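You operate a simulated robot arm through the tools that you are given. There is no shell and no other tool. Be economical: measure what you need, move in short steps, check, and stop when the job is done.

Carry out the task below with a simulated two-armed robot. There is one attempt and no reset: what you move stays moved.

JOB
Pick up the primer can with one hand, pass it to the other hand and put it on the store counter top. Set down upright: primer can.

It is judged by the outcome, as a careful person would: the job done as asked, and still so three seconds after it is handed in. It fails if anything else is knocked over, pushed out of place, dropped, spilled or broken.

ROBOT AND FRAMES
Two 6-joint arms with two-finger parallel grippers on one trunk, on a base that drives. Base frame: it is fixed to the floor where the robot stands at the start and does not move with it; the origin is under the middle of the robot, x ahead of it, y to its left, z up. Readings come in m, degrees, newtons and seconds.
The left shoulder is at the start at [0.06, 0.187, 1.272], the right one opposite. With the tool pointing down near the work surface each hand reaches from about 0.22 to 0.62 m from the robot's upright axis, wherever it stands, measured 20 degrees to its own side. Places, roughly: store counter top [0.7, -3.5, 0.8]. Payload 1.57 kg a hand.
Tool frame (each hand has its own): the origin (TCP) lies between the finger pads and is the grasp point; the fingertips stand 0.03 m ahead of it; z points along the fingers, y is the line along which they close. The gripper opens to 0.11 m. The fingers are 0.024 m wide and 0.012 m thick; the gripper's body (0.048 by 0.112 m) begins 0.078 m behind the TCP.
Orientation is that of the tool frame in the base frame, as a unit quaternion [x, y, z, w]. With the fingers straight down and closing along the base's y, the tool's x points along the base's -x, its y along +y and its z along -z.

CONTROLS
- The arms move only by the tool send_rows. It takes "left_steps", "right_steps" or both (then of equal length, played together; a hand with none holds still); each is a list of rows, each a list of 3 entries, a list of its own where there are three numbers: the shift along the tool's x, y, z in units of 25 mm (1.0 is 25 mm), then the turn, a rotation vector about the tool's x, y, z in units of 4 degrees (1.0 is 4 degrees), then the opening in per cent of the stroke, from 0 (shut) to 100 (fully open). In form: [[[tx, ty, tz], [wx, wy, wz], jaw], ...]. A call has 1 to 12 rows; each row shifts and turns the commanded pose from where the row before left it, along the tool's axes as they then stand. A call with a number of a shift or a turn outside -1 to 1 is refused whole. Rows are played at 5 a second. More than 0.05 m and 8.6 degrees between two rows, or a gripper value outside its range, and nothing of the call is played. A pose out of reach is approached as far as the arm can. The call stops where the force on the tool passes 40 N (or 10 N more than at its start, if that is more) or the arm is blocked; 0.2 s more then pass. The fingers move at their own pace (about 0.153 m/s each) and stop on an object; they squeeze with about 25 N. The grip force told is the motor's: it shows also when the fingers shut on nothing. Time passes only in rows, and 0.2 s behind the last, so rows that do not move let the fingers close. The reply holds the time, the measured pose of the TCP, the force on the tool along the base axes, the opening and the grip force, in the units named above and with some noise, with the torque about the TCP (base axes, N m) and any sound that the robot's microphone picked up.
- Cameras (640 x 400 px; columns grow to the right, rows downward): "scene" is now at [0.0221, -0.007, 1.8236]; the picture's right is [-0.07, -1.00, 0.00], its down [-0.68, 0.05, -0.74] and it looks along [0.73, -0.05, -0.68] (base axes); focal length 296 px, centre (320, 200). "left" rides on the left gripper at [0.07, -0.016, -0.141] in its tool frame; the picture's right is [0.23, 0.97, 0.00], its down [-0.86, 0.20, -0.48] and it looks along [-0.47, 0.11, 0.88] (tool axes); focal length 222 px, centre (320, 200). "right" rides on the right gripper at [0.07, 0.016, -0.141] in its tool frame; the picture's right is [-0.23, 0.97, 0.00], its down [-0.86, -0.20, -0.48] and it looks along [-0.47, -0.11, 0.88] (tool axes); focal length 222 px, centre (320, 200).
- grab_frame(camera): a new picture of that camera. No time passes.
- move_column(by): slides the trunk up (or, below 0, down) by that many m; the arms and the scene camera ride with it, the base frame stays. It gives what a move gives, with no picture.
- steer(legs): drives the robot by 1 to 6 legs, each [ahead, left, turn to the left] in m, m and degrees, along the robot's own axes; the way and the turn of a leg run together, so that a leg with both is an arc; at most 1.5 m and 180 degrees a leg. The arms and the cameras ride along, it lands a little off, and it stops where it bumps. It gives what a move gives.
- aim_head(pan, tilt): turns the head with the scene camera to pan (to the left, within 86 degrees either way) and tilt (down, from -29 to 69), counted from straight ahead of the robot. It gives what a move gives.
- locate(camera, pixels): for up to 12 pixels [column, row] of the newest picture of that camera ("zoom" is the newest enlarged one), the place [x, y, z] in the base frame of the surface seen there, good to about 0.002 m. No time passes.
- inspect(camera, box): a new picture of the part [left, top, right, bottom] of that camera's present view, enlarged. No time passes.
- hand_in(): hands the job in; it is judged then, once.

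Work in short steps. Measure before you move; look again where a grasp or a placing could have gone wrong, and mend it. You have 80 turns and 78 pictures in all, those below and enlarged ones among them. Open the grippers and draw the arms clear of the work before you hand the job in, unless the task says otherwise; then end with one line.

The tools are called after "Call:" as name(argument=value, ...) on one line, values as JSON. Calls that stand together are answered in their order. send_rows: Moves the arms, as the interface text tells. Its arguments: {"type":"object","properties":{"left_steps":{"type":"array"},"right_steps":{"type":"array"}},"required":[]} The other tools are called the same way: move_column (by) slides the trunk up or down; steer (legs) drives the base; aim_head (pan, tilt) turns the head that bears the scene camera; grab_frame (camera) takes a picture; locate (camera, pixels) gives the place of the surface under pixels of a picture; inspect (camera, box) takes an enlarged picture of a part of a camera's view; hand_in () hands the job in.

At the start:

```text
t: 0.0
left_ee_pos: [0.3857, 0.1246, 1.4011]
left_tcp_rot: [0.0, 1.0, 0.0, 0.0]
left_wrist_force: [-1.1, 0.1, -0.1]
left_moment: [-0.01, -0.02, 0.01]
left_gripper_width: 0.11
left_finger_force: 0.1
right_ee_pos: [0.3031, -0.1606, 1.5084]
right_tcp_rot: [0.0, 1.0, -0.001, 0.0]
right_wrist_force: [0.0, -0.3, 0.0]
right_moment: [0.0, 0.06, 0.0]
right_gripper_width: 0.1099
right_finger_force: 0.1
trunk travel left (down, up): [-0.9, 0.09]
robot x, y, heading: [0.0012, 0.0021, -0.1]
head pan, tilt: [-3.9, 42.6]
```

scene: 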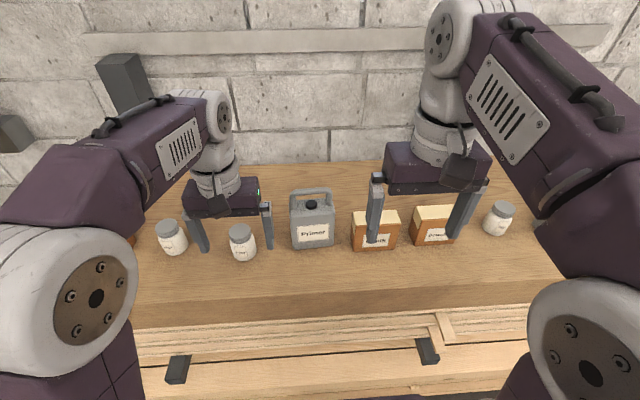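
right: 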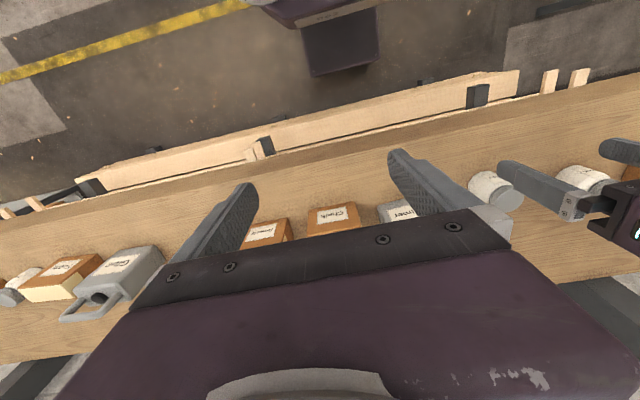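
left: 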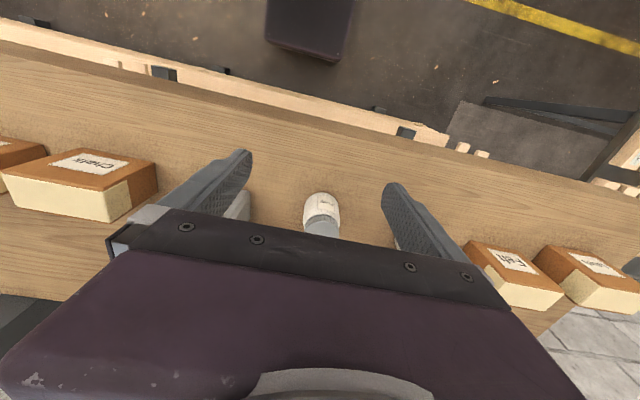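

The scene view shows a gray can labelled "Primer" near (312,222); the right camera shows another gray can at the left (110,280). I look closer and measure.

Call:
inspect(camera="scene", box=[220, 160, 420, 285])

Call:
inspect(camera="right", box=[0, 200, 220, 340])

Call:
locate(camera="scene", pixels=[[312, 192], [296, 191], [329, 191], [312, 204], [293, 216], [333, 216], [294, 247], [334, 247], [240, 230], [375, 212], [330, 275], [330, 165]])

```text
3.20 times, centred on (320, 222) of scene
```

zoom: 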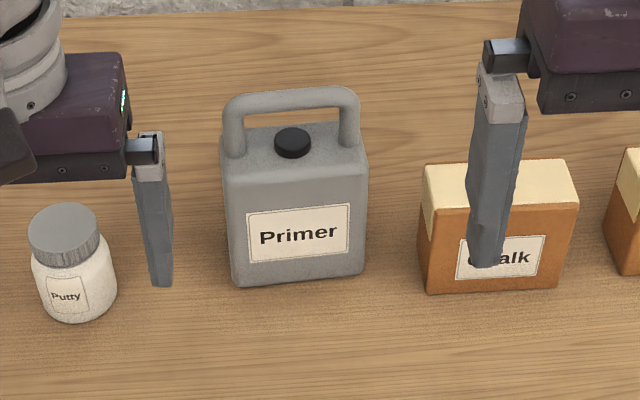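

```text
2.86 times, centred on (110, 270) of right
```

zoom: 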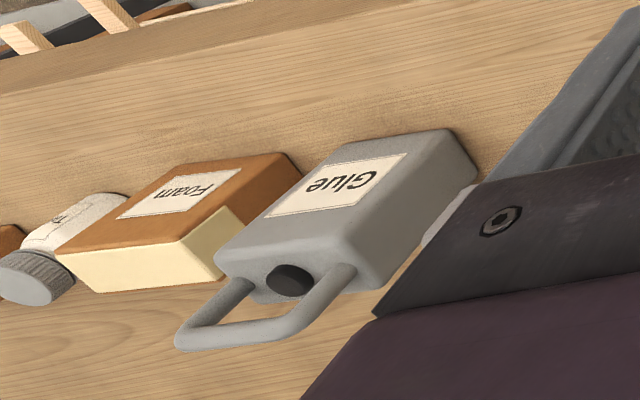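

```text
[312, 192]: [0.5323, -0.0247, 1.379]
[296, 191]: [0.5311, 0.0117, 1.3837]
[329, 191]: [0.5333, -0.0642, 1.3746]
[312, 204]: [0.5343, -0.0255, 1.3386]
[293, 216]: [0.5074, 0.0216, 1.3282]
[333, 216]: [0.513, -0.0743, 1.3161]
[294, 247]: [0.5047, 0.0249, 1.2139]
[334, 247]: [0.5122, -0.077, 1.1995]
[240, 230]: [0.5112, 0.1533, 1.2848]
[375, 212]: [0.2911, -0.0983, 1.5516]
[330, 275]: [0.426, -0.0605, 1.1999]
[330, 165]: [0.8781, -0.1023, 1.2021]
```

The can is 0.10 m wide along y, front face at x≈0.51, yawed about +4°, top z≈1.328, handle at z≈1.38 and x≈0.532. I measure the back edge and the neighbours, then look to the right toward the counter.

Call:
locate(camera="scene", pixels=[[302, 200], [302, 201], [322, 199], [322, 201], [302, 212], [322, 212], [241, 227], [232, 232], [255, 240], [312, 189], [320, 305], [360, 213]])

Call:
aim_head(pan=-80, tilt=25)

Call:
grab_frame(camera="scene")

```text
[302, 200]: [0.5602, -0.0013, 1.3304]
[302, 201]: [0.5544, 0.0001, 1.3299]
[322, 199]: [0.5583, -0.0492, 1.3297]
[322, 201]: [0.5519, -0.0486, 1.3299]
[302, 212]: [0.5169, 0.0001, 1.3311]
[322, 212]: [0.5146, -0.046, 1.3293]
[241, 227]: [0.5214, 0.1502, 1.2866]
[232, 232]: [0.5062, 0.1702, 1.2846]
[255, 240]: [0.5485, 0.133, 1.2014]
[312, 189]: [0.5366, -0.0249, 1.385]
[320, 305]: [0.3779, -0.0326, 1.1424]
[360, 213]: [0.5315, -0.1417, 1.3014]
```

```text
t: 1.5
left_ee_pos: [0.3864, 0.1248, 1.4023]
left_tcp_rot: [0.0, 1.0, 0.0, 0.001]
left_wrist_force: [-0.9, -0.6, -0.4]
left_moment: [0.0, -0.02, 0.02]
left_gripper_width: 0.1099
left_finger_force: 0.0
right_ee_pos: [0.3033, -0.1612, 1.5074]
right_tcp_rot: [0.0, 1.0, 0.0, 0.001]
right_wrist_force: [0.5, -0.6, 0.2]
right_moment: [-0.03, -0.01, -0.02]
right_gripper_width: 0.11
right_finger_force: 0.1
trunk travel left (down, up): [-0.9, 0.09]
robot x, y, heading: [-0.0025, 0.0027, -0.2]
head pan, tilt: [-80.0, 25.0]
```

```text
72 pictures are left
```

scene: 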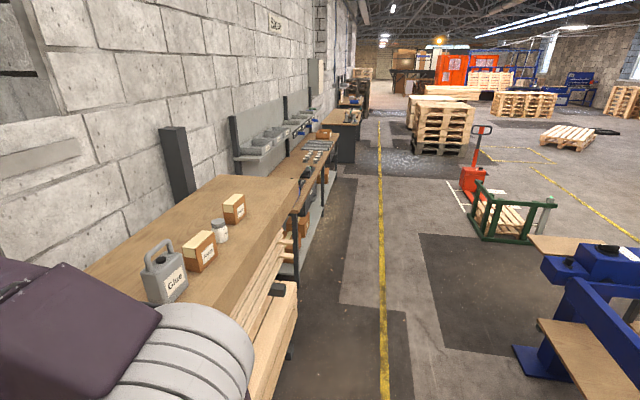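

The way along the yellow line to the right is clear; the surfaces further along the wall are at (300,155) and (345,118). I measure them.

Call:
locate(camera="scene", pixels=[[300, 158], [345, 117], [335, 122], [358, 125], [280, 182], [330, 165], [345, 135], [325, 260], [378, 200], [480, 235], [355, 110], [240, 250]])

Call:
inspect(camera="scene", box=[230, 70, 390, 190])

```text
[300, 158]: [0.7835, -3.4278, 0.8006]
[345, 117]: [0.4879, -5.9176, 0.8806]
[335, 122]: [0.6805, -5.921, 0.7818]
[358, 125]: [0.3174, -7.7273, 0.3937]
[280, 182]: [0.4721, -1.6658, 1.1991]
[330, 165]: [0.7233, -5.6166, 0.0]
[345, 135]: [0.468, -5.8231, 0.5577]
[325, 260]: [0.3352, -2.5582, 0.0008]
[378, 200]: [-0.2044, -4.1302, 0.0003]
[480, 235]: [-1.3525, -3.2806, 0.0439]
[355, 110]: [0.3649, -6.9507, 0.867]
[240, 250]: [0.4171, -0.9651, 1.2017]
```

```text
3.33 times, centred on (310, 130) of scene
```

zoom: 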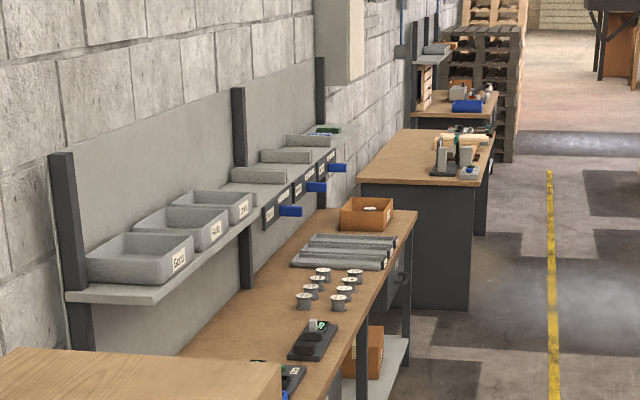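

Counter top is z=0.80 with items on it; I'll plan that later. First, turn both tools (left +86° about its z, right −94°) so the fingers will close along x, lifting the left slightly; first half now.

Call:
send_rows(left_steps=[[[0, 0, -0.3], [0, 0, 1], 100], [[0, 0, -0.3], [0, 0, 1], 100], [[0, 0, -0.3], [0, 0, 1], 100], [[0, 0, -0.3], [0, 0, 1], 100], [[0, 0, -0.3], [0, 0, 1], 100], [[0, 0, -0.3], [0, 0, 1], 100], [[0, 0, -0.2], [0, 0, 1], 100], [[0, 0, 0], [0, 0, 1], 100], [[0, 0, 0], [0, 0, 1], 100], [[0, 0, 0], [0, 0, 1], 100], [[0, 0, 0], [0, 0, 1], 100], [[0, 0, 0], [0, 0, 1], 100]], right_steps=[[[0, 0, 0], [0, 0, -1], 100], [[0, 0, 0], [0, 0, -1], 100], [[0, 0, 0], [0, 0, -1], 100], [[0, 0, 0], [0, 0, -1], 100], [[0, 0, 0], [0, 0, -1], 100], [[0, 0, 0], [0, 0, -1], 100], [[0, 0, 0], [0, 0, -1], 100], [[0, 0, 0], [0, 0, -1], 100], [[0, 0, 0], [0, 0, -1], 100], [[0, 0, 0], [0, 0, -1], 100], [[0, 0, 0], [0, 0, -1], 100], [[0, 0, 0], [0, 0, -1], 100]])

Call:
aim_head(pan=-4, tilt=42)

Call:
grab_frame(camera="scene")

```text
t: 4.1
left_ee_pos: [0.3862, 0.1251, 1.4505]
left_tcp_rot: [0.408, 0.913, 0.001, -0.001]
left_wrist_force: [-0.3, 0.6, -0.6]
left_moment: [-0.02, -0.02, -0.03]
left_gripper_width: 0.1101
left_finger_force: 0.1
right_ee_pos: [0.3014, -0.1604, 1.5082]
right_tcp_rot: [-0.408, 0.913, 0.0, 0.001]
right_wrist_force: [-0.2, -0.6, -0.7]
right_moment: [-0.01, 0.05, 0.02]
right_gripper_width: 0.1101
right_finger_force: 0.1
trunk travel left (down, up): [-0.9, 0.09]
robot x, y, heading: [-0.0007, -0.0003, -0.1]
head pan, tilt: [-80.0, 25.0]
```

```text
t: 5.6
left_ee_pos: [0.3864, 0.1246, 1.4521]
left_tcp_rot: [0.406, 0.914, 0.0, 0.0]
left_wrist_force: [-0.4, 0.7, 0.8]
left_moment: [-0.01, 0.0, 0.01]
left_gripper_width: 0.1102
left_finger_force: 0.1
right_ee_pos: [0.3031, -0.1609, 1.5088]
right_tcp_rot: [-0.407, 0.914, 0.0, 0.001]
right_wrist_force: [-0.6, -0.8, 0.0]
right_moment: [0.05, 0.02, -0.01]
right_gripper_width: 0.1097
right_finger_force: 0.1
trunk travel left (down, up): [-0.9, 0.09]
robot x, y, heading: [0.0018, 0.0001, -0.0]
head pan, tilt: [-4.0, 42.0]
```

```text
70 pictures are left
```

scene: 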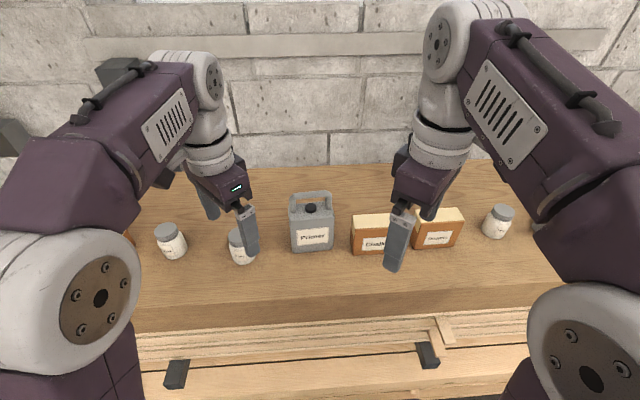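

Rotation follows well. I finish the turn (left +38°, right −46°).

Call:
send_rows(left_steps=[[[0, 0, 0], [0, 0, 1], 100], [[0, 0, 0], [0, 0, 1], 100], [[0, 0, 0], [0, 0, 1], 100], [[0, 0, 0], [0, 0, 1], 100], [[0, 0, 0], [0, 0, 1], 100], [[0, 0, 0], [0, 0, 1], 100], [[0, 0, 0], [0, 0, 1], 100], [[0, 0, 0], [0, 0, 1], 100], [[0, 0, 0], [0, 0, 1], 100], [[0, 0, 0], [0, 0, 0.5], 100], [[0, 0, 0], [0, 0, 0], 100], [[0, 0, 0], [0, 0, 0], 100]], right_steps=[[[0, 0, 0], [0, 0, -1], 100], [[0, 0, 0], [0, 0, -1], 100], [[0, 0, 0], [0, 0, -1], 100], [[0, 0, 0], [0, 0, -1], 100], [[0, 0, 0], [0, 0, -1], 100], [[0, 0, 0], [0, 0, -1], 100], [[0, 0, 0], [0, 0, -1], 100], [[0, 0, 0], [0, 0, -1], 100], [[0, 0, 0], [0, 0, -1], 100], [[0, 0, 0], [0, 0, -1], 100], [[0, 0, 0], [0, 0, -1], 100], [[0, 0, 0], [0, 0, -0.5], 100]])

```text
t: 8.2
left_ee_pos: [0.3867, 0.1233, 1.4517]
left_tcp_rot: [0.682, 0.732, -0.001, 0.0]
left_wrist_force: [0.7, 1.1, -1.1]
left_moment: [0.01, 0.0, 0.04]
left_gripper_width: 0.1098
left_finger_force: 0.0
right_ee_pos: [0.3032, -0.1618, 1.5082]
right_tcp_rot: [0.732, -0.681, 0.001, 0.0]
right_wrist_force: [0.4, 0.3, 1.0]
right_moment: [-0.01, 0.0, -0.01]
right_gripper_width: 0.1099
right_finger_force: 0.0
trunk travel left (down, up): [-0.9, 0.09]
robot x, y, heading: [-0.0007, 0.0013, 0.1]
head pan, tilt: [-4.0, 42.0]
```

Now tilt the left tool −45° about its y (so it points right and down) while advancing along tool y (+x) to x≈0.53.

Call:
send_rows(left_steps=[[[0, 0.53, 0], [0, -1, 0], 100], [[0, 0.53, 0], [0, -1, 0], 100], [[0, 0.53, 0], [0, -1, 0], 100], [[0, 0.53, 0], [0, -1, 0], 100], [[0, 0.53, 0], [0, -1, 0], 100], [[0, 0.53, 0], [0, -1, 0], 100], [[0, 0.53, 0], [0, -1, 0], 100], [[0, 0.53, 0], [0, -1, 0], 100], [[0, 0.53, 0], [0, -1, 0], 100], [[0, 0.53, 0], [0, -1, 0], 100], [[0, 0.53, 0], [0, -1, 0], 100], [[0, 0, 0], [0, -0.25, 0], 100]])

Call:
grab_frame(camera="scene")

Call:
grab_frame(camera="left")

```text
t: 10.8
left_ee_pos: [0.5303, 0.1345, 1.4524]
left_tcp_rot: [0.63, 0.675, -0.262, 0.28]
left_wrist_force: [0.3, -0.2, 0.1]
left_moment: [-0.02, -0.01, 0.01]
left_gripper_width: 0.11
left_finger_force: 0.1
right_ee_pos: [0.3029, -0.161, 1.5093]
right_tcp_rot: [0.731, -0.683, 0.0, 0.0]
right_wrist_force: [0.5, 0.5, 0.5]
right_moment: [0.0, -0.02, -0.05]
right_gripper_width: 0.1103
right_finger_force: 0.0
trunk travel left (down, up): [-0.9, 0.09]
robot x, y, heading: [-0.0002, -0.0012, -0.0]
head pan, tilt: [-4.0, 42.0]
```

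```text
69 pictures are left
```

scene: 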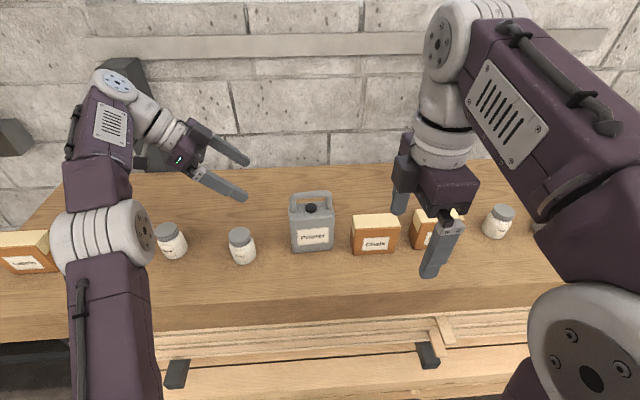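

```text
68 pictures are left
```

left: 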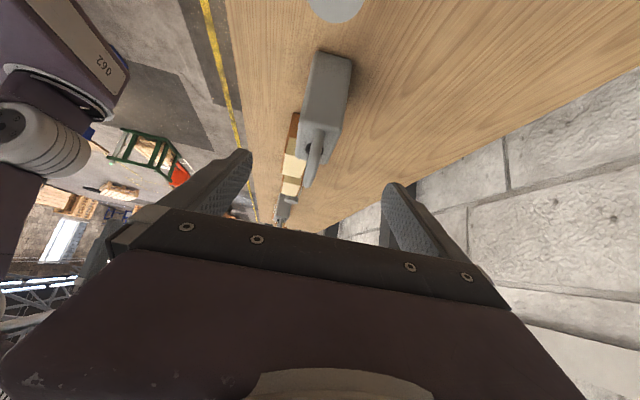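

The hand is aligned; can lies along its approach line. Advance 0.125 m along the tool axis with small lateral corrections, then look.

Call:
send_rows(left_steps=[[[0.1, -0.04, 1], [0, 0, 0], 100], [[0.1, -0.04, 1], [0, 0, 0], 100], [[0.1, -0.04, 1], [0, 0, 0], 100], [[0.1, -0.04, 1], [0, 0, 0], 100], [[0.1, -0.04, 1], [0, 0, 0], 100], [[0, 0, 0], [0, 0, 0], 100]])

Call:
inspect(camera="scene", box=[180, 130, 420, 280])

Call:
grab_frame(camera="left")

```text
t: 12.2
left_ee_pos: [0.5317, 0.054, 1.3561]
left_tcp_rot: [0.63, 0.676, -0.26, 0.28]
left_wrist_force: [0.5, 0.7, -0.1]
left_moment: [0.0, 0.0, -0.01]
left_gripper_width: 0.1099
left_finger_force: 0.0
right_ee_pos: [0.3034, -0.1616, 1.5093]
right_tcp_rot: [0.731, -0.682, 0.001, -0.001]
right_wrist_force: [-0.5, -0.5, 0.1]
right_moment: [-0.04, 0.01, -0.04]
right_gripper_width: 0.1097
right_finger_force: 0.0
trunk travel left (down, up): [-0.9, 0.09]
robot x, y, heading: [0.0014, -0.0007, 0.2]
head pan, tilt: [-4.0, 42.0]
```

```text
2.67 times, centred on (300, 205) of scene
```

zoom: 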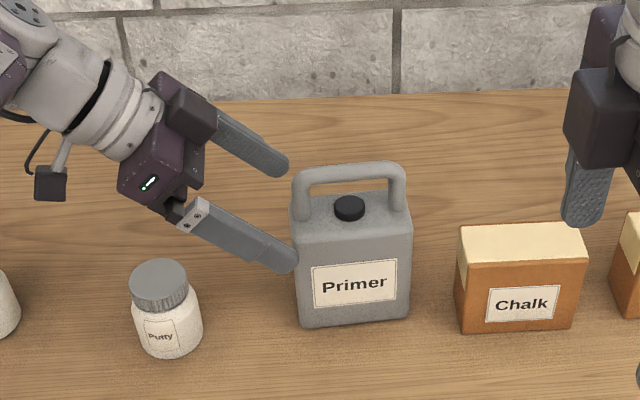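

```text
66 pictures are left
```

left: 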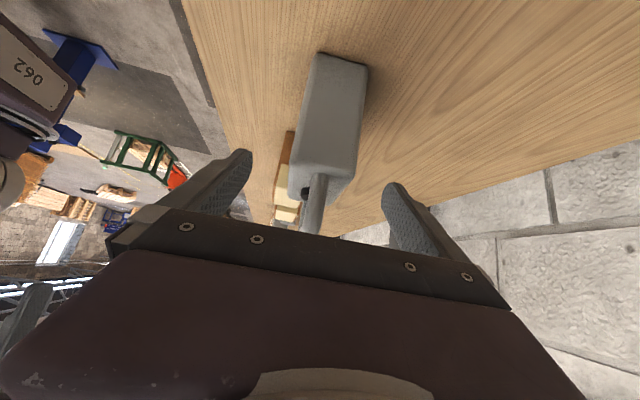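

Fingers straddle the can's upper left. Advance the remaining 0.087 m and close.

Call:
send_rows(left_steps=[[[0, 0, 0.9], [0, 0, 0], 100], [[0, 0, 0.9], [0, 0, 0], 100], [[0, 0, 0.9], [0, 0, 0], 100], [[0, 0.1, 0.8], [0, 0, 0], 100], [[0, 0, 0], [0, 0, 0], 100]])

Call:
inspect(camera="scene", box=[180, 130, 420, 280])

```text
t: 13.4
left_ee_pos: [0.5376, -0.0026, 1.2981]
left_tcp_rot: [0.629, 0.675, -0.26, 0.284]
left_wrist_force: [-0.2, 11.8, 31.8]
left_moment: [-0.1, 0.11, -0.02]
left_gripper_width: 0.1099
left_finger_force: 0.0
right_ee_pos: [0.2992, -0.1576, 1.51]
right_tcp_rot: [0.732, -0.681, 0.002, 0.001]
right_wrist_force: [0.3, -0.8, -0.8]
right_moment: [-0.06, 0.0, -0.04]
right_gripper_width: 0.1104
right_finger_force: 0.0
trunk travel left (down, up): [-0.9, 0.09]
robot x, y, heading: [-0.0015, -0.0001, -0.0]
head pan, tilt: [-4.0, 42.0]
```

```text
2.67 times, centred on (300, 205) of scene
```

zoom: 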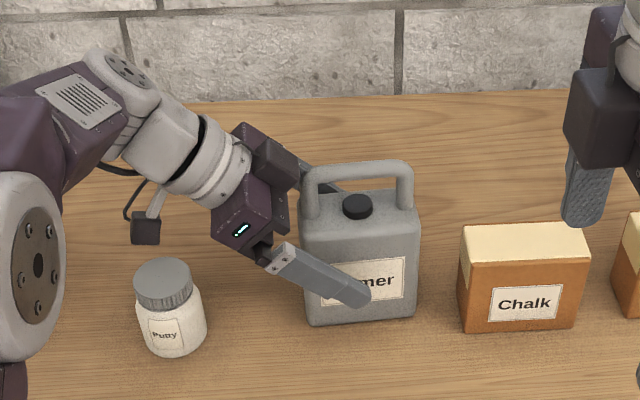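

Contact force (12, 32 N): the palm touches the can's corner/handle and nudged it a few mm; upright still. Back off 12 mm and then close.

Call:
send_rows(left_steps=[[[0, 0, -0.5], [0, 0, 0], 100], [[0, 0, 0], [0, 0, 0], 100]])

Call:
inspect(camera="left", box=[180, 20, 480, 300])

```text
t: 14.0
left_ee_pos: [0.5382, 0.0033, 1.302]
left_tcp_rot: [0.631, 0.675, -0.262, 0.28]
left_wrist_force: [0.2, -0.1, 0.5]
left_moment: [0.02, 0.0, -0.01]
left_gripper_width: 0.1097
left_finger_force: 0.1
right_ee_pos: [0.3033, -0.1617, 1.509]
right_tcp_rot: [0.732, -0.682, 0.0, 0.0]
right_wrist_force: [0.2, 0.1, -0.4]
right_moment: [0.01, 0.04, 0.01]
right_gripper_width: 0.1097
right_finger_force: 0.2
trunk travel left (down, up): [-0.9, 0.09]
robot x, y, heading: [-0.0022, 0.0003, -0.3]
head pan, tilt: [-4.0, 42.0]
```

```text
1.43 times, centred on (330, 160) of left
```

zoom: 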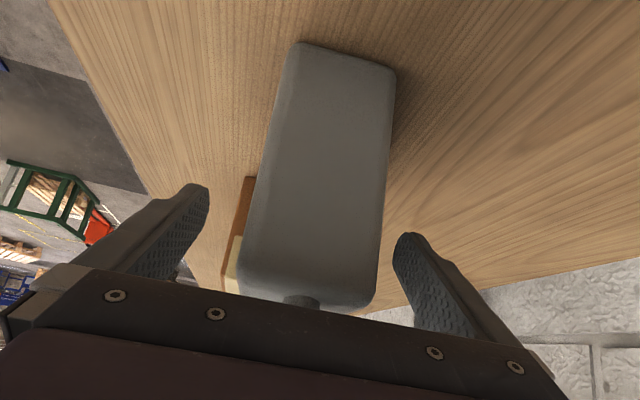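

No contact now, the can sits centred between the pads. Close.

Call:
send_rows(left_steps=[[[0, 0, 0], [0, 0, 0], 60], [[0, 0, 0], [0, 0, 0], 50], [[0, 0, 0], [0, 0, 0], 30], [[0, 0, 0], [0, 0, 0], 20], [[0, 0, 0], [0, 0, 0], 20]])

Call:
inspect(camera="scene", box=[180, 130, 420, 280])

```text
t: 15.2
left_ee_pos: [0.5384, 0.0037, 1.3009]
left_tcp_rot: [0.63, 0.676, -0.261, 0.279]
left_wrist_force: [-0.6, 0.6, 0.6]
left_moment: [0.37, 0.27, 0.0]
left_gripper_width: 0.0601
left_finger_force: 25.5
right_ee_pos: [0.3027, -0.1616, 1.5086]
right_tcp_rot: [0.731, -0.682, -0.001, 0.0]
right_wrist_force: [0.1, -0.9, -0.9]
right_moment: [0.02, -0.01, -0.02]
right_gripper_width: 0.1103
right_finger_force: 0.0
trunk travel left (down, up): [-0.9, 0.09]
robot x, y, heading: [0.001, -0.0022, 0.0]
head pan, tilt: [-4.0, 42.0]
```

```text
2.67 times, centred on (300, 205) of scene
```

zoom: 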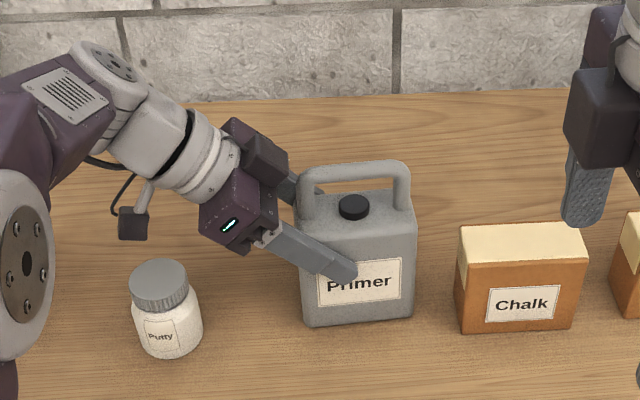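

Gripped (0.060 m, 25 N). Lift straight up 20 mm first.

Call:
send_rows(left_steps=[[[-0.28, 0, -0.28], [0, 0, 0], 20], [[-0.28, 0, -0.28], [0, 0, 0], 20], [[0, 0, 0], [0, 0, 0], 20]])

Call:
inspect(camera="scene", box=[180, 130, 420, 280])

```text
t: 16.0
left_ee_pos: [0.5376, 0.003, 1.3204]
left_tcp_rot: [0.63, 0.676, -0.261, 0.28]
left_wrist_force: [-0.4, -0.7, -6.4]
left_moment: [0.17, -0.01, 0.01]
left_gripper_width: 0.06
left_finger_force: 24.8
right_ee_pos: [0.3032, -0.1617, 1.508]
right_tcp_rot: [0.731, -0.682, 0.0, 0.0]
right_wrist_force: [0.1, 0.3, 0.5]
right_moment: [-0.01, 0.01, 0.01]
right_gripper_width: 0.1098
right_finger_force: 0.0
trunk travel left (down, up): [-0.9, 0.09]
robot x, y, heading: [-0.0004, -0.0002, 0.1]
head pan, tilt: [-4.0, 42.0]
```

```text
2.67 times, centred on (300, 205) of scene
```

zoom: 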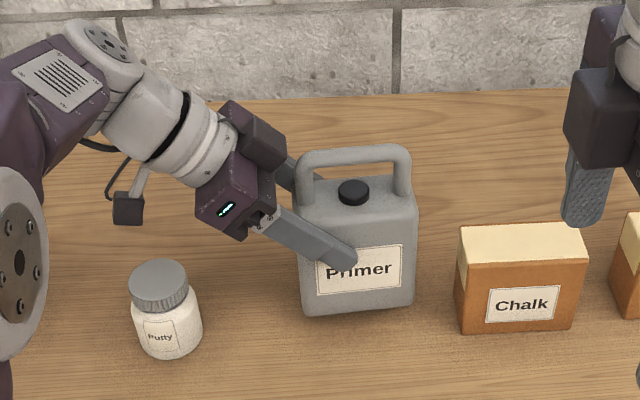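

Held firmly, weight 6.4 N, no tilt. Lift 50 mm more and draw back 100 mm.

Call:
send_rows(left_steps=[[[-0.47, 0, -0.47], [0, 0, 0], 20], [[-0.47, 0, -0.47], [0, 0, 0], 20], [[-0.47, 0, -0.47], [0, 0, 0], 20], [[0, -0.8, 0], [0, 0, 0], 20], [[0, -0.8, 0], [0, 0, 0], 20], [[0, -0.8, 0], [0, 0, 0], 20], [[0, -0.8, 0], [0, 0, 0], 20], [[0, -0.8, 0], [0, 0, 0], 20], [[0, 0, 0], [0, 0, 0], 20]])

Call:
grab_frame(camera="scene")

```text
t: 18.0
left_ee_pos: [0.4391, -0.005, 1.3691]
left_tcp_rot: [0.63, 0.675, -0.261, 0.279]
left_wrist_force: [1.1, 0.5, -7.6]
left_moment: [0.24, 0.0, 0.0]
left_gripper_width: 0.0602
left_finger_force: 25.5
right_ee_pos: [0.3031, -0.1626, 1.508]
right_tcp_rot: [0.731, -0.682, 0.0, 0.0]
right_wrist_force: [-0.7, 0.5, -0.2]
right_moment: [0.0, 0.02, -0.01]
right_gripper_width: 0.1101
right_finger_force: 0.1
trunk travel left (down, up): [-0.9, 0.09]
robot x, y, heading: [-0.0003, 0.0031, 0.2]
head pan, tilt: [-4.0, 42.0]
```

```text
61 pictures are left
```

scene: 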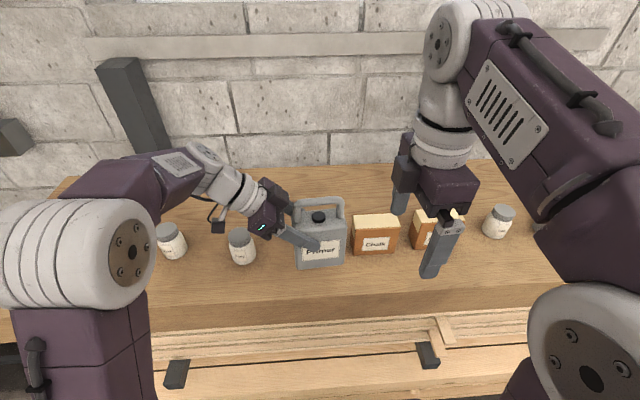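

Call:
locate(camera="scene", pixels=[[320, 201], [298, 203], [340, 201], [308, 202], [332, 201], [320, 204], [319, 216], [345, 225], [345, 263]])

Call:
inspect(camera="scene", box=[240, 170, 400, 280])

```text
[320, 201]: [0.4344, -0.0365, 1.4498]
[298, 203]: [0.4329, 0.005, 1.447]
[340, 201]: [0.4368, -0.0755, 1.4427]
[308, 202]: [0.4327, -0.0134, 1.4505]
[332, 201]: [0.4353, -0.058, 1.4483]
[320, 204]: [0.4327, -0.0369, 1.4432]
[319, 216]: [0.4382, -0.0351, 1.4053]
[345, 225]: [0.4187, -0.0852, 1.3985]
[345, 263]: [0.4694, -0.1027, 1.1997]
```

```text
3.64 times, centred on (320, 225) of scene
```

zoom: 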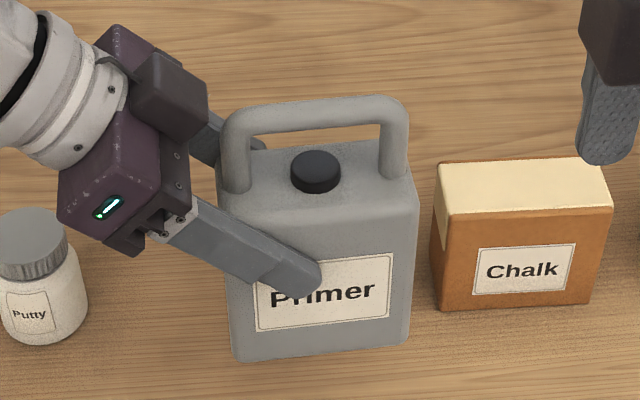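

Handle bar centre ≈ (0.437, −0.036, 1.445), cap top ≈1.405. Move the right hand above the handle at z≈1.52.

Call:
send_rows(right_steps=[[[-0.664, -0.82, -0.07], [0, 0, 0], 100], [[-0.664, -0.82, -0.07], [0, 0, 0], 100], [[-0.664, -0.82, -0.07], [0, 0, 0], 100], [[-0.664, -0.82, -0.07], [0, 0, 0], 100], [[-0.664, -0.82, -0.07], [0, 0, 0], 100], [[-0.664, -0.82, -0.07], [0, 0, 0], 100], [[-0.664, -0.82, -0.07], [0, 0, 0], 100], [[0, 0, 0], [0, 0, 0], 100]])

Call:
grab_frame(camera="scene")

Call:
grab_frame(camera="right")

```text
t: 19.8
left_ee_pos: [0.4399, -0.0055, 1.3697]
left_tcp_rot: [0.63, 0.675, -0.262, 0.28]
left_wrist_force: [0.3, 0.2, -6.6]
left_moment: [0.19, 0.02, 0.0]
left_gripper_width: 0.0598
left_finger_force: 25.0
right_ee_pos: [0.4208, -0.0443, 1.4942]
right_tcp_rot: [0.731, -0.682, 0.0, -0.002]
right_wrist_force: [0.0, -0.5, 0.0]
right_moment: [-0.01, -0.01, 0.0]
right_gripper_width: 0.1101
right_finger_force: 0.1
right hand out of reach, approached as far as the arm can: row 5, 6, 7
trunk travel left (down, up): [-0.9, 0.09]
robot x, y, heading: [-0.0, 0.0005, -0.1]
head pan, tilt: [-4.0, 42.0]
```

```text
59 pictures are left
```

scene: 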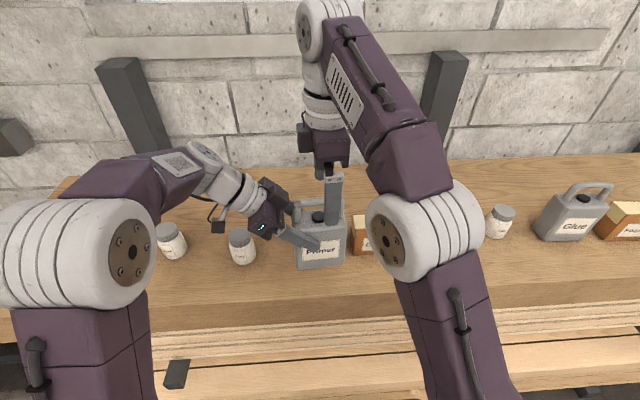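

```text
58 pictures are left
```

right: 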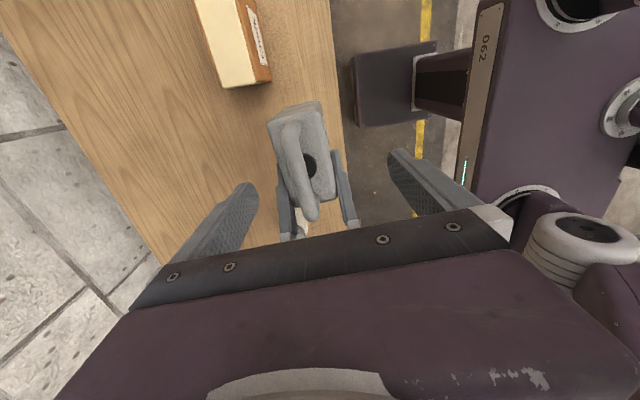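

The right arm hit its reach limit at (0.421, −0.044, 1.494). I bring the can 50 mm closer with the left and the right hand back along with it.

Call:
send_rows(left_steps=[[[0, -0.7, 0], [0, 0, 0], 20], [[0, -0.7, 0], [0, 0, 0], 20], [[0, -0.6, 0], [0, 0, 0], 20], [[0, 0, 0], [0, 0, 0], 20]], right_steps=[[[-0.1, 0.45, 0], [0, 0, 0], 100], [[-0.1, 0.45, 0], [0, 0, 0], 100], [[-0.1, 0.4, 0], [0, 0, 0], 100], [[0, 0, 0], [0, 0, 0], 100]])

Call:
grab_frame(camera="scene")

Call:
grab_frame(camera="right")

```text
t: 20.8
left_ee_pos: [0.3886, -0.0086, 1.3701]
left_tcp_rot: [0.63, 0.676, -0.262, 0.279]
left_wrist_force: [-0.1, -0.3, -6.6]
left_moment: [0.18, 0.02, -0.01]
left_gripper_width: 0.0598
left_finger_force: 24.5
right_ee_pos: [0.3899, -0.0394, 1.4941]
right_tcp_rot: [0.731, -0.682, -0.001, 0.0]
right_wrist_force: [-0.1, 0.8, 0.6]
right_moment: [-0.02, 0.03, -0.01]
right_gripper_width: 0.11
right_finger_force: 0.1
trunk travel left (down, up): [-0.9, 0.09]
robot x, y, heading: [0.0014, -0.0008, -0.0]
head pan, tilt: [-4.0, 42.0]
```

```text
57 pictures are left
```

scene: 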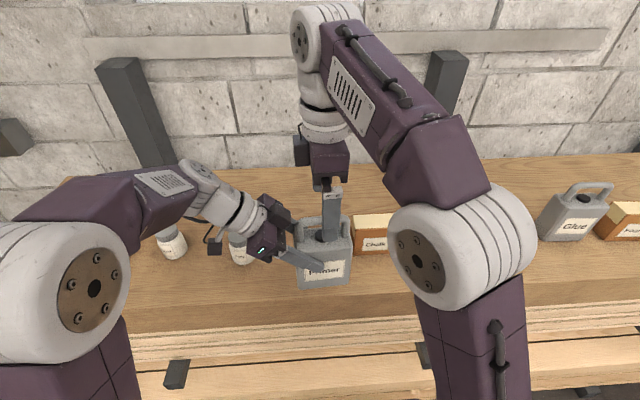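

```text
56 pictures are left
```

right: 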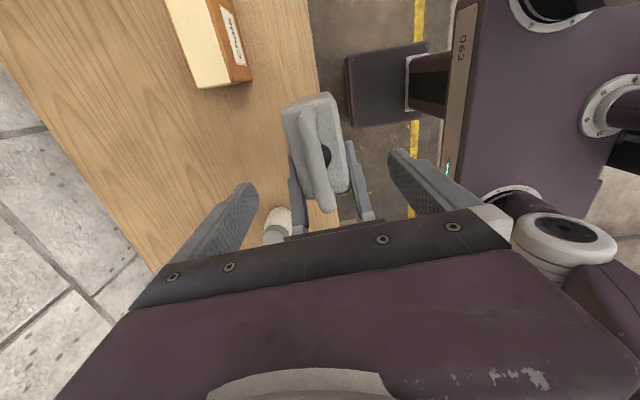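

Right is now over the handle at (0.390, −0.039, 1.494). I measure the handle in the right view before descending.

Call:
locate(camera="right", pixels=[[308, 115], [316, 150], [324, 190], [325, 155], [330, 180]])

Call:
locate(camera="scene", pixels=[[312, 218], [300, 220], [345, 218], [318, 239]])

```text
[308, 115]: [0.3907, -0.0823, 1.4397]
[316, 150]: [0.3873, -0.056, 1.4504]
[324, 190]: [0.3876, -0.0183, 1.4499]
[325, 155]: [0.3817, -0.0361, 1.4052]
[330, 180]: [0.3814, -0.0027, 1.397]
```

```text
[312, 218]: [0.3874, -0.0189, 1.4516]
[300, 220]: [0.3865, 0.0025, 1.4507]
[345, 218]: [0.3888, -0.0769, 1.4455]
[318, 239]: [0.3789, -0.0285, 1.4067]
```

Bar is at x≈0.388, top z≈1.451, centre y≈−0.037. Descend 48 mm.

Call:
send_rows(right_steps=[[[0, 0.06, 0.64], [0, 0, 0], 100], [[0, 0, 0.64], [0, 0, 0], 100], [[0, 0, 0.64], [0, 0, 0], 100], [[0, 0, 0], [0, 0, 0], 100]])

Call:
grab_frame(camera="right")

Call:
inspect(camera="scene", box=[240, 150, 400, 300])

```text
t: 21.8
left_ee_pos: [0.388, -0.0088, 1.3706]
left_tcp_rot: [0.63, 0.675, -0.262, 0.28]
left_wrist_force: [0.0, 0.2, -7.4]
left_moment: [0.23, 0.0, 0.01]
left_gripper_width: 0.0601
left_finger_force: 24.5
right_ee_pos: [0.3873, -0.0369, 1.4444]
right_tcp_rot: [0.732, -0.682, 0.0, -0.001]
right_wrist_force: [-0.2, -0.4, 0.2]
right_moment: [0.01, -0.01, 0.01]
right_gripper_width: 0.11
right_finger_force: 0.1
trunk travel left (down, up): [-0.9, 0.09]
robot x, y, heading: [-0.0002, -0.0002, 0.3]
head pan, tilt: [-4.0, 42.0]
```

```text
55 pictures are left
```

right: 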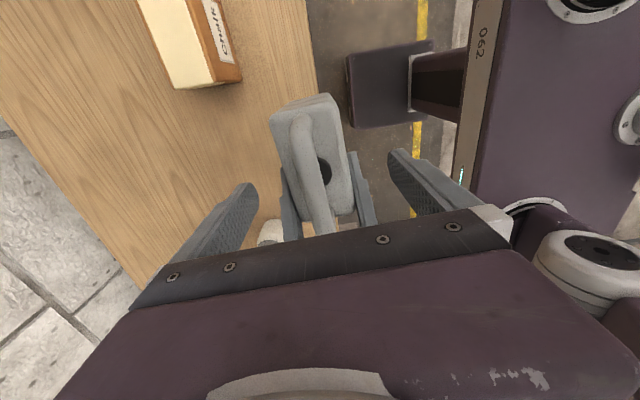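

```text
2.67 times, centred on (320, 225) of scene
```

zoom: 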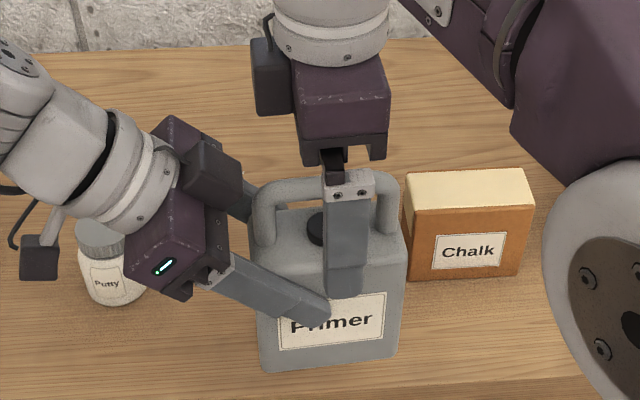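

Right fingers straddle the bar centrally, well above the left fingers. Close the right hand.

Call:
send_rows(right_steps=[[[0, 0, 0], [0, 0, 0], 50], [[0, 0, 0], [0, 0, 0], 20], [[0, 0, 0], [0, 0, 0], 0], [[0, 0, 0], [0, 0, 0], 0], [[0, 0, 0], [0, 0, 0], 0]])

Call:
inspect(camera="scene", box=[240, 150, 400, 300])

```text
t: 23.0
left_ee_pos: [0.3892, -0.0084, 1.3698]
left_tcp_rot: [0.631, 0.676, -0.262, 0.278]
left_wrist_force: [-26.8, 7.0, -6.2]
left_moment: [-0.71, -1.73, -0.06]
left_gripper_width: 0.061
left_finger_force: 25.0
right_ee_pos: [0.3882, -0.0376, 1.4451]
right_tcp_rot: [0.731, -0.682, 0.002, -0.001]
right_wrist_force: [25.0, -6.4, 0.3]
right_moment: [0.39, -0.24, -0.7]
right_gripper_width: 0.0163
right_finger_force: 24.7
trunk travel left (down, up): [-0.9, 0.09]
robot x, y, heading: [-0.0003, 0.0036, 0.2]
head pan, tilt: [-4.0, 42.0]
```

```text
2.67 times, centred on (320, 225) of scene
```

zoom: 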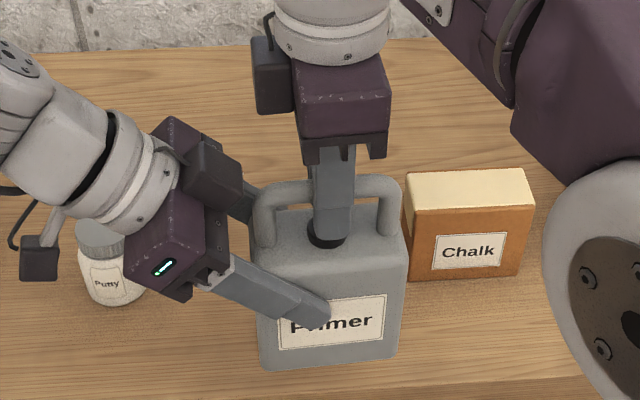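

Both hold it (right 0.0163 m); about 25 N internal force along x from a small misalignment. Relieve by shifting the right 2 mm in +x, then look at force.

Call:
send_rows(right_steps=[[[0, -0.08, 0], [0, 0, 0], 0], [[0, 0, 0], [0, 0, 0], 0]])

```text
t: 23.6
left_ee_pos: [0.3892, -0.0082, 1.3707]
left_tcp_rot: [0.63, 0.677, -0.261, 0.279]
left_wrist_force: [-20.2, 7.9, -12.0]
left_moment: [-0.36, -1.22, 0.09]
left_gripper_width: 0.0603
left_finger_force: 25.2
right_ee_pos: [0.3894, -0.0379, 1.4451]
right_tcp_rot: [0.731, -0.682, 0.001, 0.0]
right_wrist_force: [20.0, -8.1, 4.9]
right_moment: [0.11, -0.26, -0.65]
right_gripper_width: 0.0166
right_finger_force: 24.3
trunk travel left (down, up): [-0.9, 0.09]
robot x, y, heading: [0.0026, -0.0012, -0.0]
head pan, tilt: [-4.0, 42.0]
```

Reduced; shift another 4 mm.

Call:
send_rows(right_steps=[[[0.05, -0.08, 0], [0, 0, 0], 0], [[0.05, -0.08, 0], [0, 0, 0], 0], [[0, 0, 0], [0, 0, 0], 0]])

```text
t: 24.4
left_ee_pos: [0.3897, -0.009, 1.3707]
left_tcp_rot: [0.629, 0.676, -0.262, 0.281]
left_wrist_force: [0.4, -11.8, -9.4]
left_moment: [0.43, 0.17, 0.06]
left_gripper_width: 0.0599
left_finger_force: 25.4
right_ee_pos: [0.3916, -0.0384, 1.4459]
right_tcp_rot: [0.732, -0.681, -0.002, 0.0]
right_wrist_force: [-0.2, 11.3, 2.9]
right_moment: [0.71, -0.07, -0.07]
right_gripper_width: 0.0155
right_finger_force: 25.2
trunk travel left (down, up): [-0.9, 0.09]
robot x, y, heading: [0.001, 0.0042, -0.3]
head pan, tilt: [-4.0, 42.0]
```

x force is nil. Now open the left hand fully and wait.

Call:
send_rows(left_steps=[[[0, 0, 0], [0, 0, 0], 65], [[0, 0, 0], [0, 0, 0], 80], [[0, 0, 0], [0, 0, 0], 100], [[0, 0, 0], [0, 0, 0], 100]])

Call:
inspect(camera="scene", box=[240, 150, 400, 300])

```text
t: 25.4
left_ee_pos: [0.3883, -0.008, 1.3698]
left_tcp_rot: [0.63, 0.676, -0.261, 0.28]
left_wrist_force: [-0.5, -0.5, 0.2]
left_moment: [0.01, -0.01, 0.02]
left_gripper_width: 0.11
left_finger_force: 0.1
right_ee_pos: [0.3927, -0.0389, 1.4445]
right_tcp_rot: [0.732, -0.682, 0.0, 0.0]
right_wrist_force: [0.7, 0.7, -0.4]
right_moment: [-0.02, 0.02, 0.05]
right_gripper_width: 0.0158
right_finger_force: 25.2
trunk travel left (down, up): [-0.9, 0.09]
robot x, y, heading: [0.0006, -0.0005, 0.2]
head pan, tilt: [-4.0, 42.0]
```

```text
2.67 times, centred on (320, 225) of scene
```

zoom: 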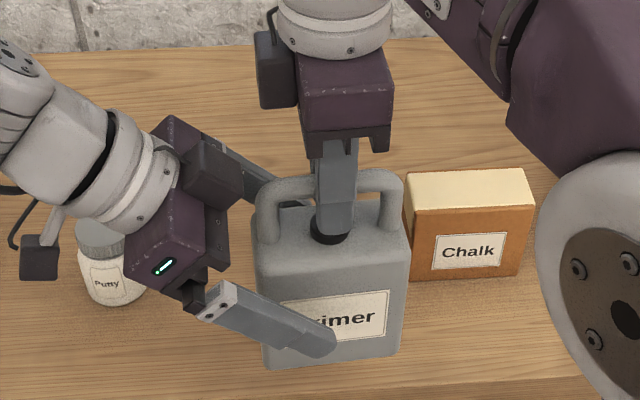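

Left shows no load, but right reads about 0 N vertically rather than −6.5. I lift the right hand 10 mm to check it really carries the can.

Call:
send_rows(right_steps=[[[0, 0, -0.4], [0, 0, 0], 0], [[0, 0, 0], [0, 0, 0], 0], [[0, 0, 0], [0, 0, 0], 0]])

Call:
inspect(camera="scene", box=[240, 150, 400, 300])

Call:
grab_frame(camera="left")

```text
t: 26.2
left_ee_pos: [0.3889, -0.0089, 1.3706]
left_tcp_rot: [0.63, 0.676, -0.261, 0.281]
left_wrist_force: [0.1, 0.1, 0.4]
left_moment: [0.0, 0.01, 0.02]
left_gripper_width: 0.1097
left_finger_force: 0.1
right_ee_pos: [0.3912, -0.0396, 1.4562]
right_tcp_rot: [0.731, -0.682, 0.0, 0.0]
right_wrist_force: [-0.7, -0.2, -6.5]
right_moment: [-0.01, 0.0, 0.02]
right_gripper_width: 0.016
right_finger_force: 24.4
trunk travel left (down, up): [-0.9, 0.09]
robot x, y, heading: [-0.0008, -0.0011, -0.1]
head pan, tilt: [-4.0, 42.0]
```

```text
2.67 times, centred on (320, 225) of scene
```

zoom: 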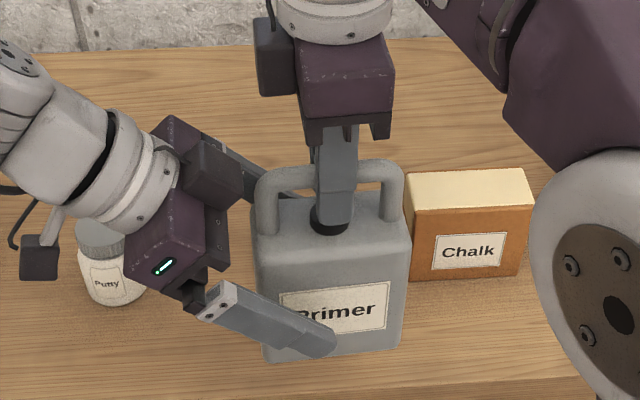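

```text
50 pictures are left
```

left: 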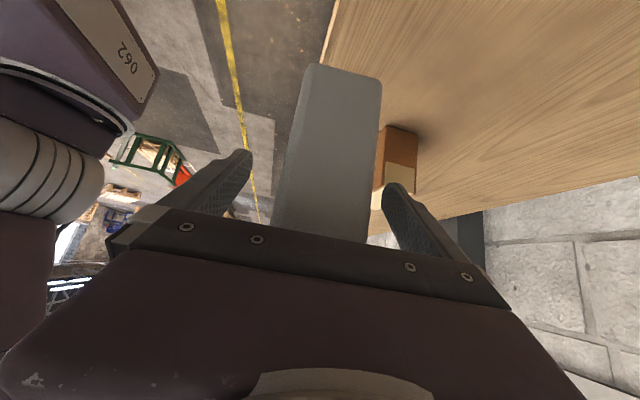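

The right hand carries the can (−6.5 N). Withdraw the left along its axis, 0.15 m.

Call:
send_rows(left_steps=[[[0, 0, -0.8], [0, 0, 0], 100], [[0, 0, -0.8], [0, 0, 0], 100], [[0, 0, -0.8], [0, 0, 0], 100], [[0, 0, -0.8], [0, 0, 0], 100], [[0, 0, -0.8], [0, 0, 0], 100], [[0, 0, -0.8], [0, 0, 0], 100], [[0, 0, -0.8], [0, 0, 0], 100], [[0, 0, 0], [0, 0, 0], 100]])

Call:
grab_frame(camera="scene")

```text
t: 28.0
left_ee_pos: [0.3813, 0.0919, 1.4697]
left_tcp_rot: [0.63, 0.675, -0.262, 0.279]
left_wrist_force: [-0.9, -0.3, 0.3]
left_moment: [-0.02, -0.03, -0.02]
left_gripper_width: 0.1098
left_finger_force: 0.0
right_ee_pos: [0.393, -0.0399, 1.4537]
right_tcp_rot: [0.731, -0.682, 0.0, 0.001]
right_wrist_force: [0.7, -0.1, -6.1]
right_moment: [-0.05, -0.01, -0.02]
right_gripper_width: 0.016
right_finger_force: 25.3
trunk travel left (down, up): [-0.9, 0.09]
robot x, y, heading: [-0.0005, -0.0002, 0.2]
head pan, tilt: [-4.0, 42.0]
```

```text
49 pictures are left
```

scene: 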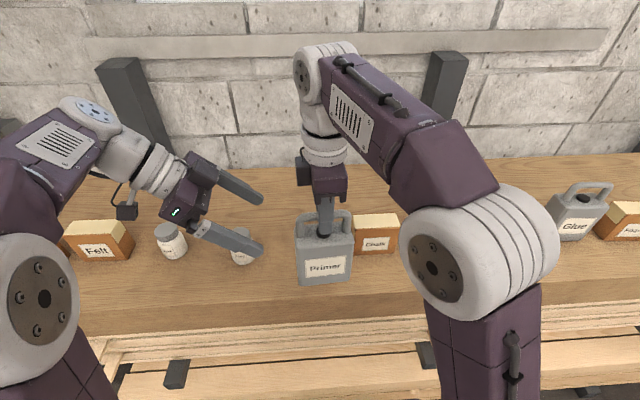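

Handover done. Drive back 0.4 m from the bench, then look right and toward the rear-right for obstacles.

Call:
steer(legs=[[-0.4, 0, 0]])

Call:
aim_head(pan=-86, tilt=35)

Call:
grab_frame(camera="scene")

```text
t: 30.4
left_ee_pos: [-0.0129, 0.0928, 1.4676]
left_tcp_rot: [0.626, 0.679, -0.26, 0.281]
left_wrist_force: [-0.1, -0.6, -0.6]
left_moment: [0.0, 0.02, -0.03]
left_gripper_width: 0.11
left_finger_force: 0.0
right_ee_pos: [0.0006, -0.0382, 1.4524]
right_tcp_rot: [0.734, -0.679, -0.002, 0.001]
right_wrist_force: [-0.5, -0.3, -6.4]
right_moment: [-0.02, 0.03, 0.0]
right_gripper_width: 0.016
right_finger_force: 24.8
trunk travel left (down, up): [-0.9, 0.09]
robot x, y, heading: [-0.3962, 0.0001, 0.3]
head pan, tilt: [-4.0, 42.0]
```

```text
t: 32.0
left_ee_pos: [-0.0147, 0.0937, 1.469]
left_tcp_rot: [0.627, 0.678, -0.26, 0.28]
left_wrist_force: [-1.1, 0.3, 0.2]
left_moment: [0.0, 0.03, -0.06]
left_gripper_width: 0.1101
left_finger_force: 0.0
right_ee_pos: [-0.0031, -0.038, 1.4543]
right_tcp_rot: [0.734, -0.679, 0.0, 0.0]
right_wrist_force: [0.1, 0.0, -7.8]
right_moment: [-0.01, -0.01, -0.01]
right_gripper_width: 0.0161
right_finger_force: 25.0
trunk travel left (down, up): [-0.9, 0.09]
robot x, y, heading: [-0.3959, 0.0009, 0.3]
head pan, tilt: [-85.9, 35.0]
```

```text
48 pictures are left
```

scene: 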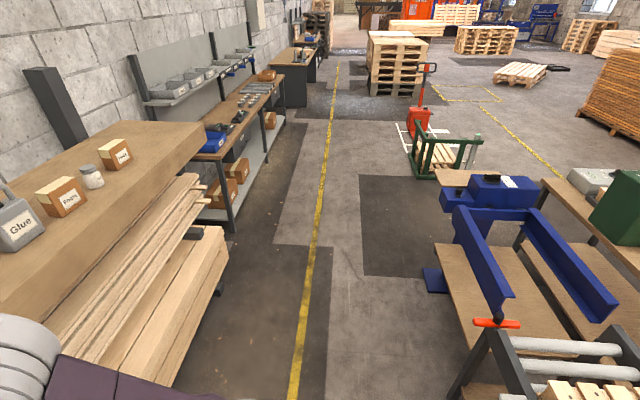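

Call:
locate(camera="scene", pixels=[[430, 285], [480, 330], [436, 178], [455, 385], [222, 155], [283, 80], [246, 120], [205, 125], [225, 225], [208, 152], [300, 330], [290, 90]])

Call:
inspect(camera="scene", box=[140, 40, 300, 180])

```text
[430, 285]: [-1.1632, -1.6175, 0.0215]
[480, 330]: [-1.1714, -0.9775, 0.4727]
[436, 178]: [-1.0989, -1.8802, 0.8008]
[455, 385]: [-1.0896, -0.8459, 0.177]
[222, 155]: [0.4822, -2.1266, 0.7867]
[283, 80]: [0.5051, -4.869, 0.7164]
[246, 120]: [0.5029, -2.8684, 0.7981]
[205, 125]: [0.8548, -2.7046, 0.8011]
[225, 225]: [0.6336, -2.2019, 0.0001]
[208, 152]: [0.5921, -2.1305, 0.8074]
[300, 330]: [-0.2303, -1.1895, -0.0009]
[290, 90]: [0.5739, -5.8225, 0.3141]
```

```text
2.86 times, centred on (220, 110) of scene
```

zoom: 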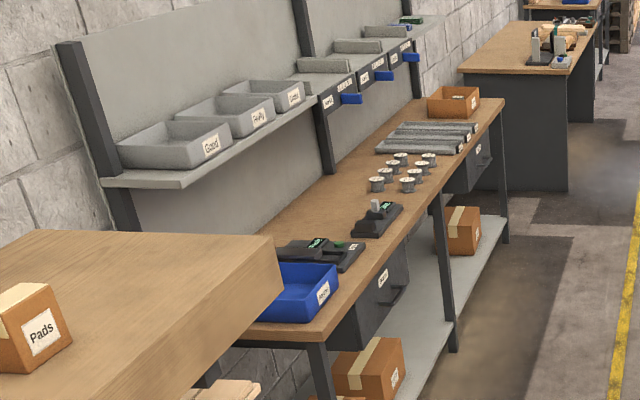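

The counter runs y≈−2.1…−4.9 with front edge x≈0.50; the aisle between x≈−1.1 and 0.35 is clear. Drive 3 m to the right.

Call:
steer(legs=[[0, -1.5, 0], [0, -1.5, 0]])

Call:
aim_head(pan=-10, tilt=35)

Call:
grab_frame(camera="scene")

```text
t: 46.3
left_ee_pos: [-0.0071, -2.8942, 1.469]
left_tcp_rot: [0.636, 0.67, -0.264, 0.277]
left_wrist_force: [0.3, 0.4, 0.6]
left_moment: [-0.02, 0.0, 0.02]
left_gripper_width: 0.1099
left_finger_force: 0.0
right_ee_pos: [0.0017, -3.0257, 1.4548]
right_tcp_rot: [0.725, -0.688, -0.001, 0.0]
right_wrist_force: [-0.1, -0.2, -7.0]
right_moment: [-0.02, -0.04, -0.02]
right_gripper_width: 0.016
right_finger_force: 25.3
trunk travel left (down, up): [-0.9, 0.09]
robot x, y, heading: [-0.3884, -2.9763, -1.0]
head pan, tilt: [-85.9, 35.0]
```

```text
t: 47.8
left_ee_pos: [-0.0079, -2.8956, 1.4687]
left_tcp_rot: [0.635, 0.67, -0.264, 0.277]
left_wrist_force: [-0.1, -0.3, -0.4]
left_moment: [0.0, 0.02, 0.02]
left_gripper_width: 0.11
left_finger_force: 0.0
right_ee_pos: [0.0011, -3.0269, 1.454]
right_tcp_rot: [0.725, -0.689, -0.001, -0.001]
right_wrist_force: [0.3, -0.3, -6.3]
right_moment: [-0.01, 0.01, -0.02]
right_gripper_width: 0.0159
right_finger_force: 24.8
trunk travel left (down, up): [-0.9, 0.09]
robot x, y, heading: [-0.3902, -2.9812, -0.8]
head pan, tilt: [-10.0, 35.0]
```

```text
46 pictures are left
```

scene: 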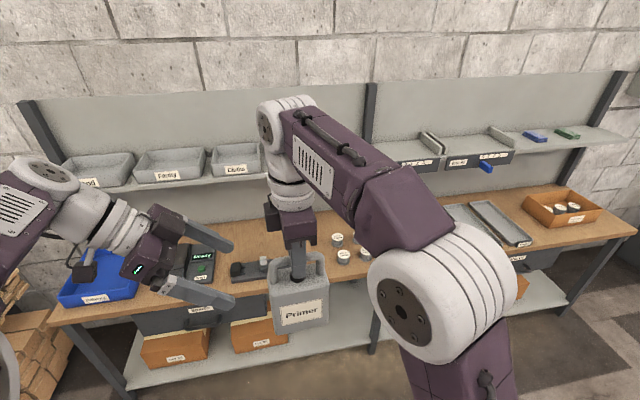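

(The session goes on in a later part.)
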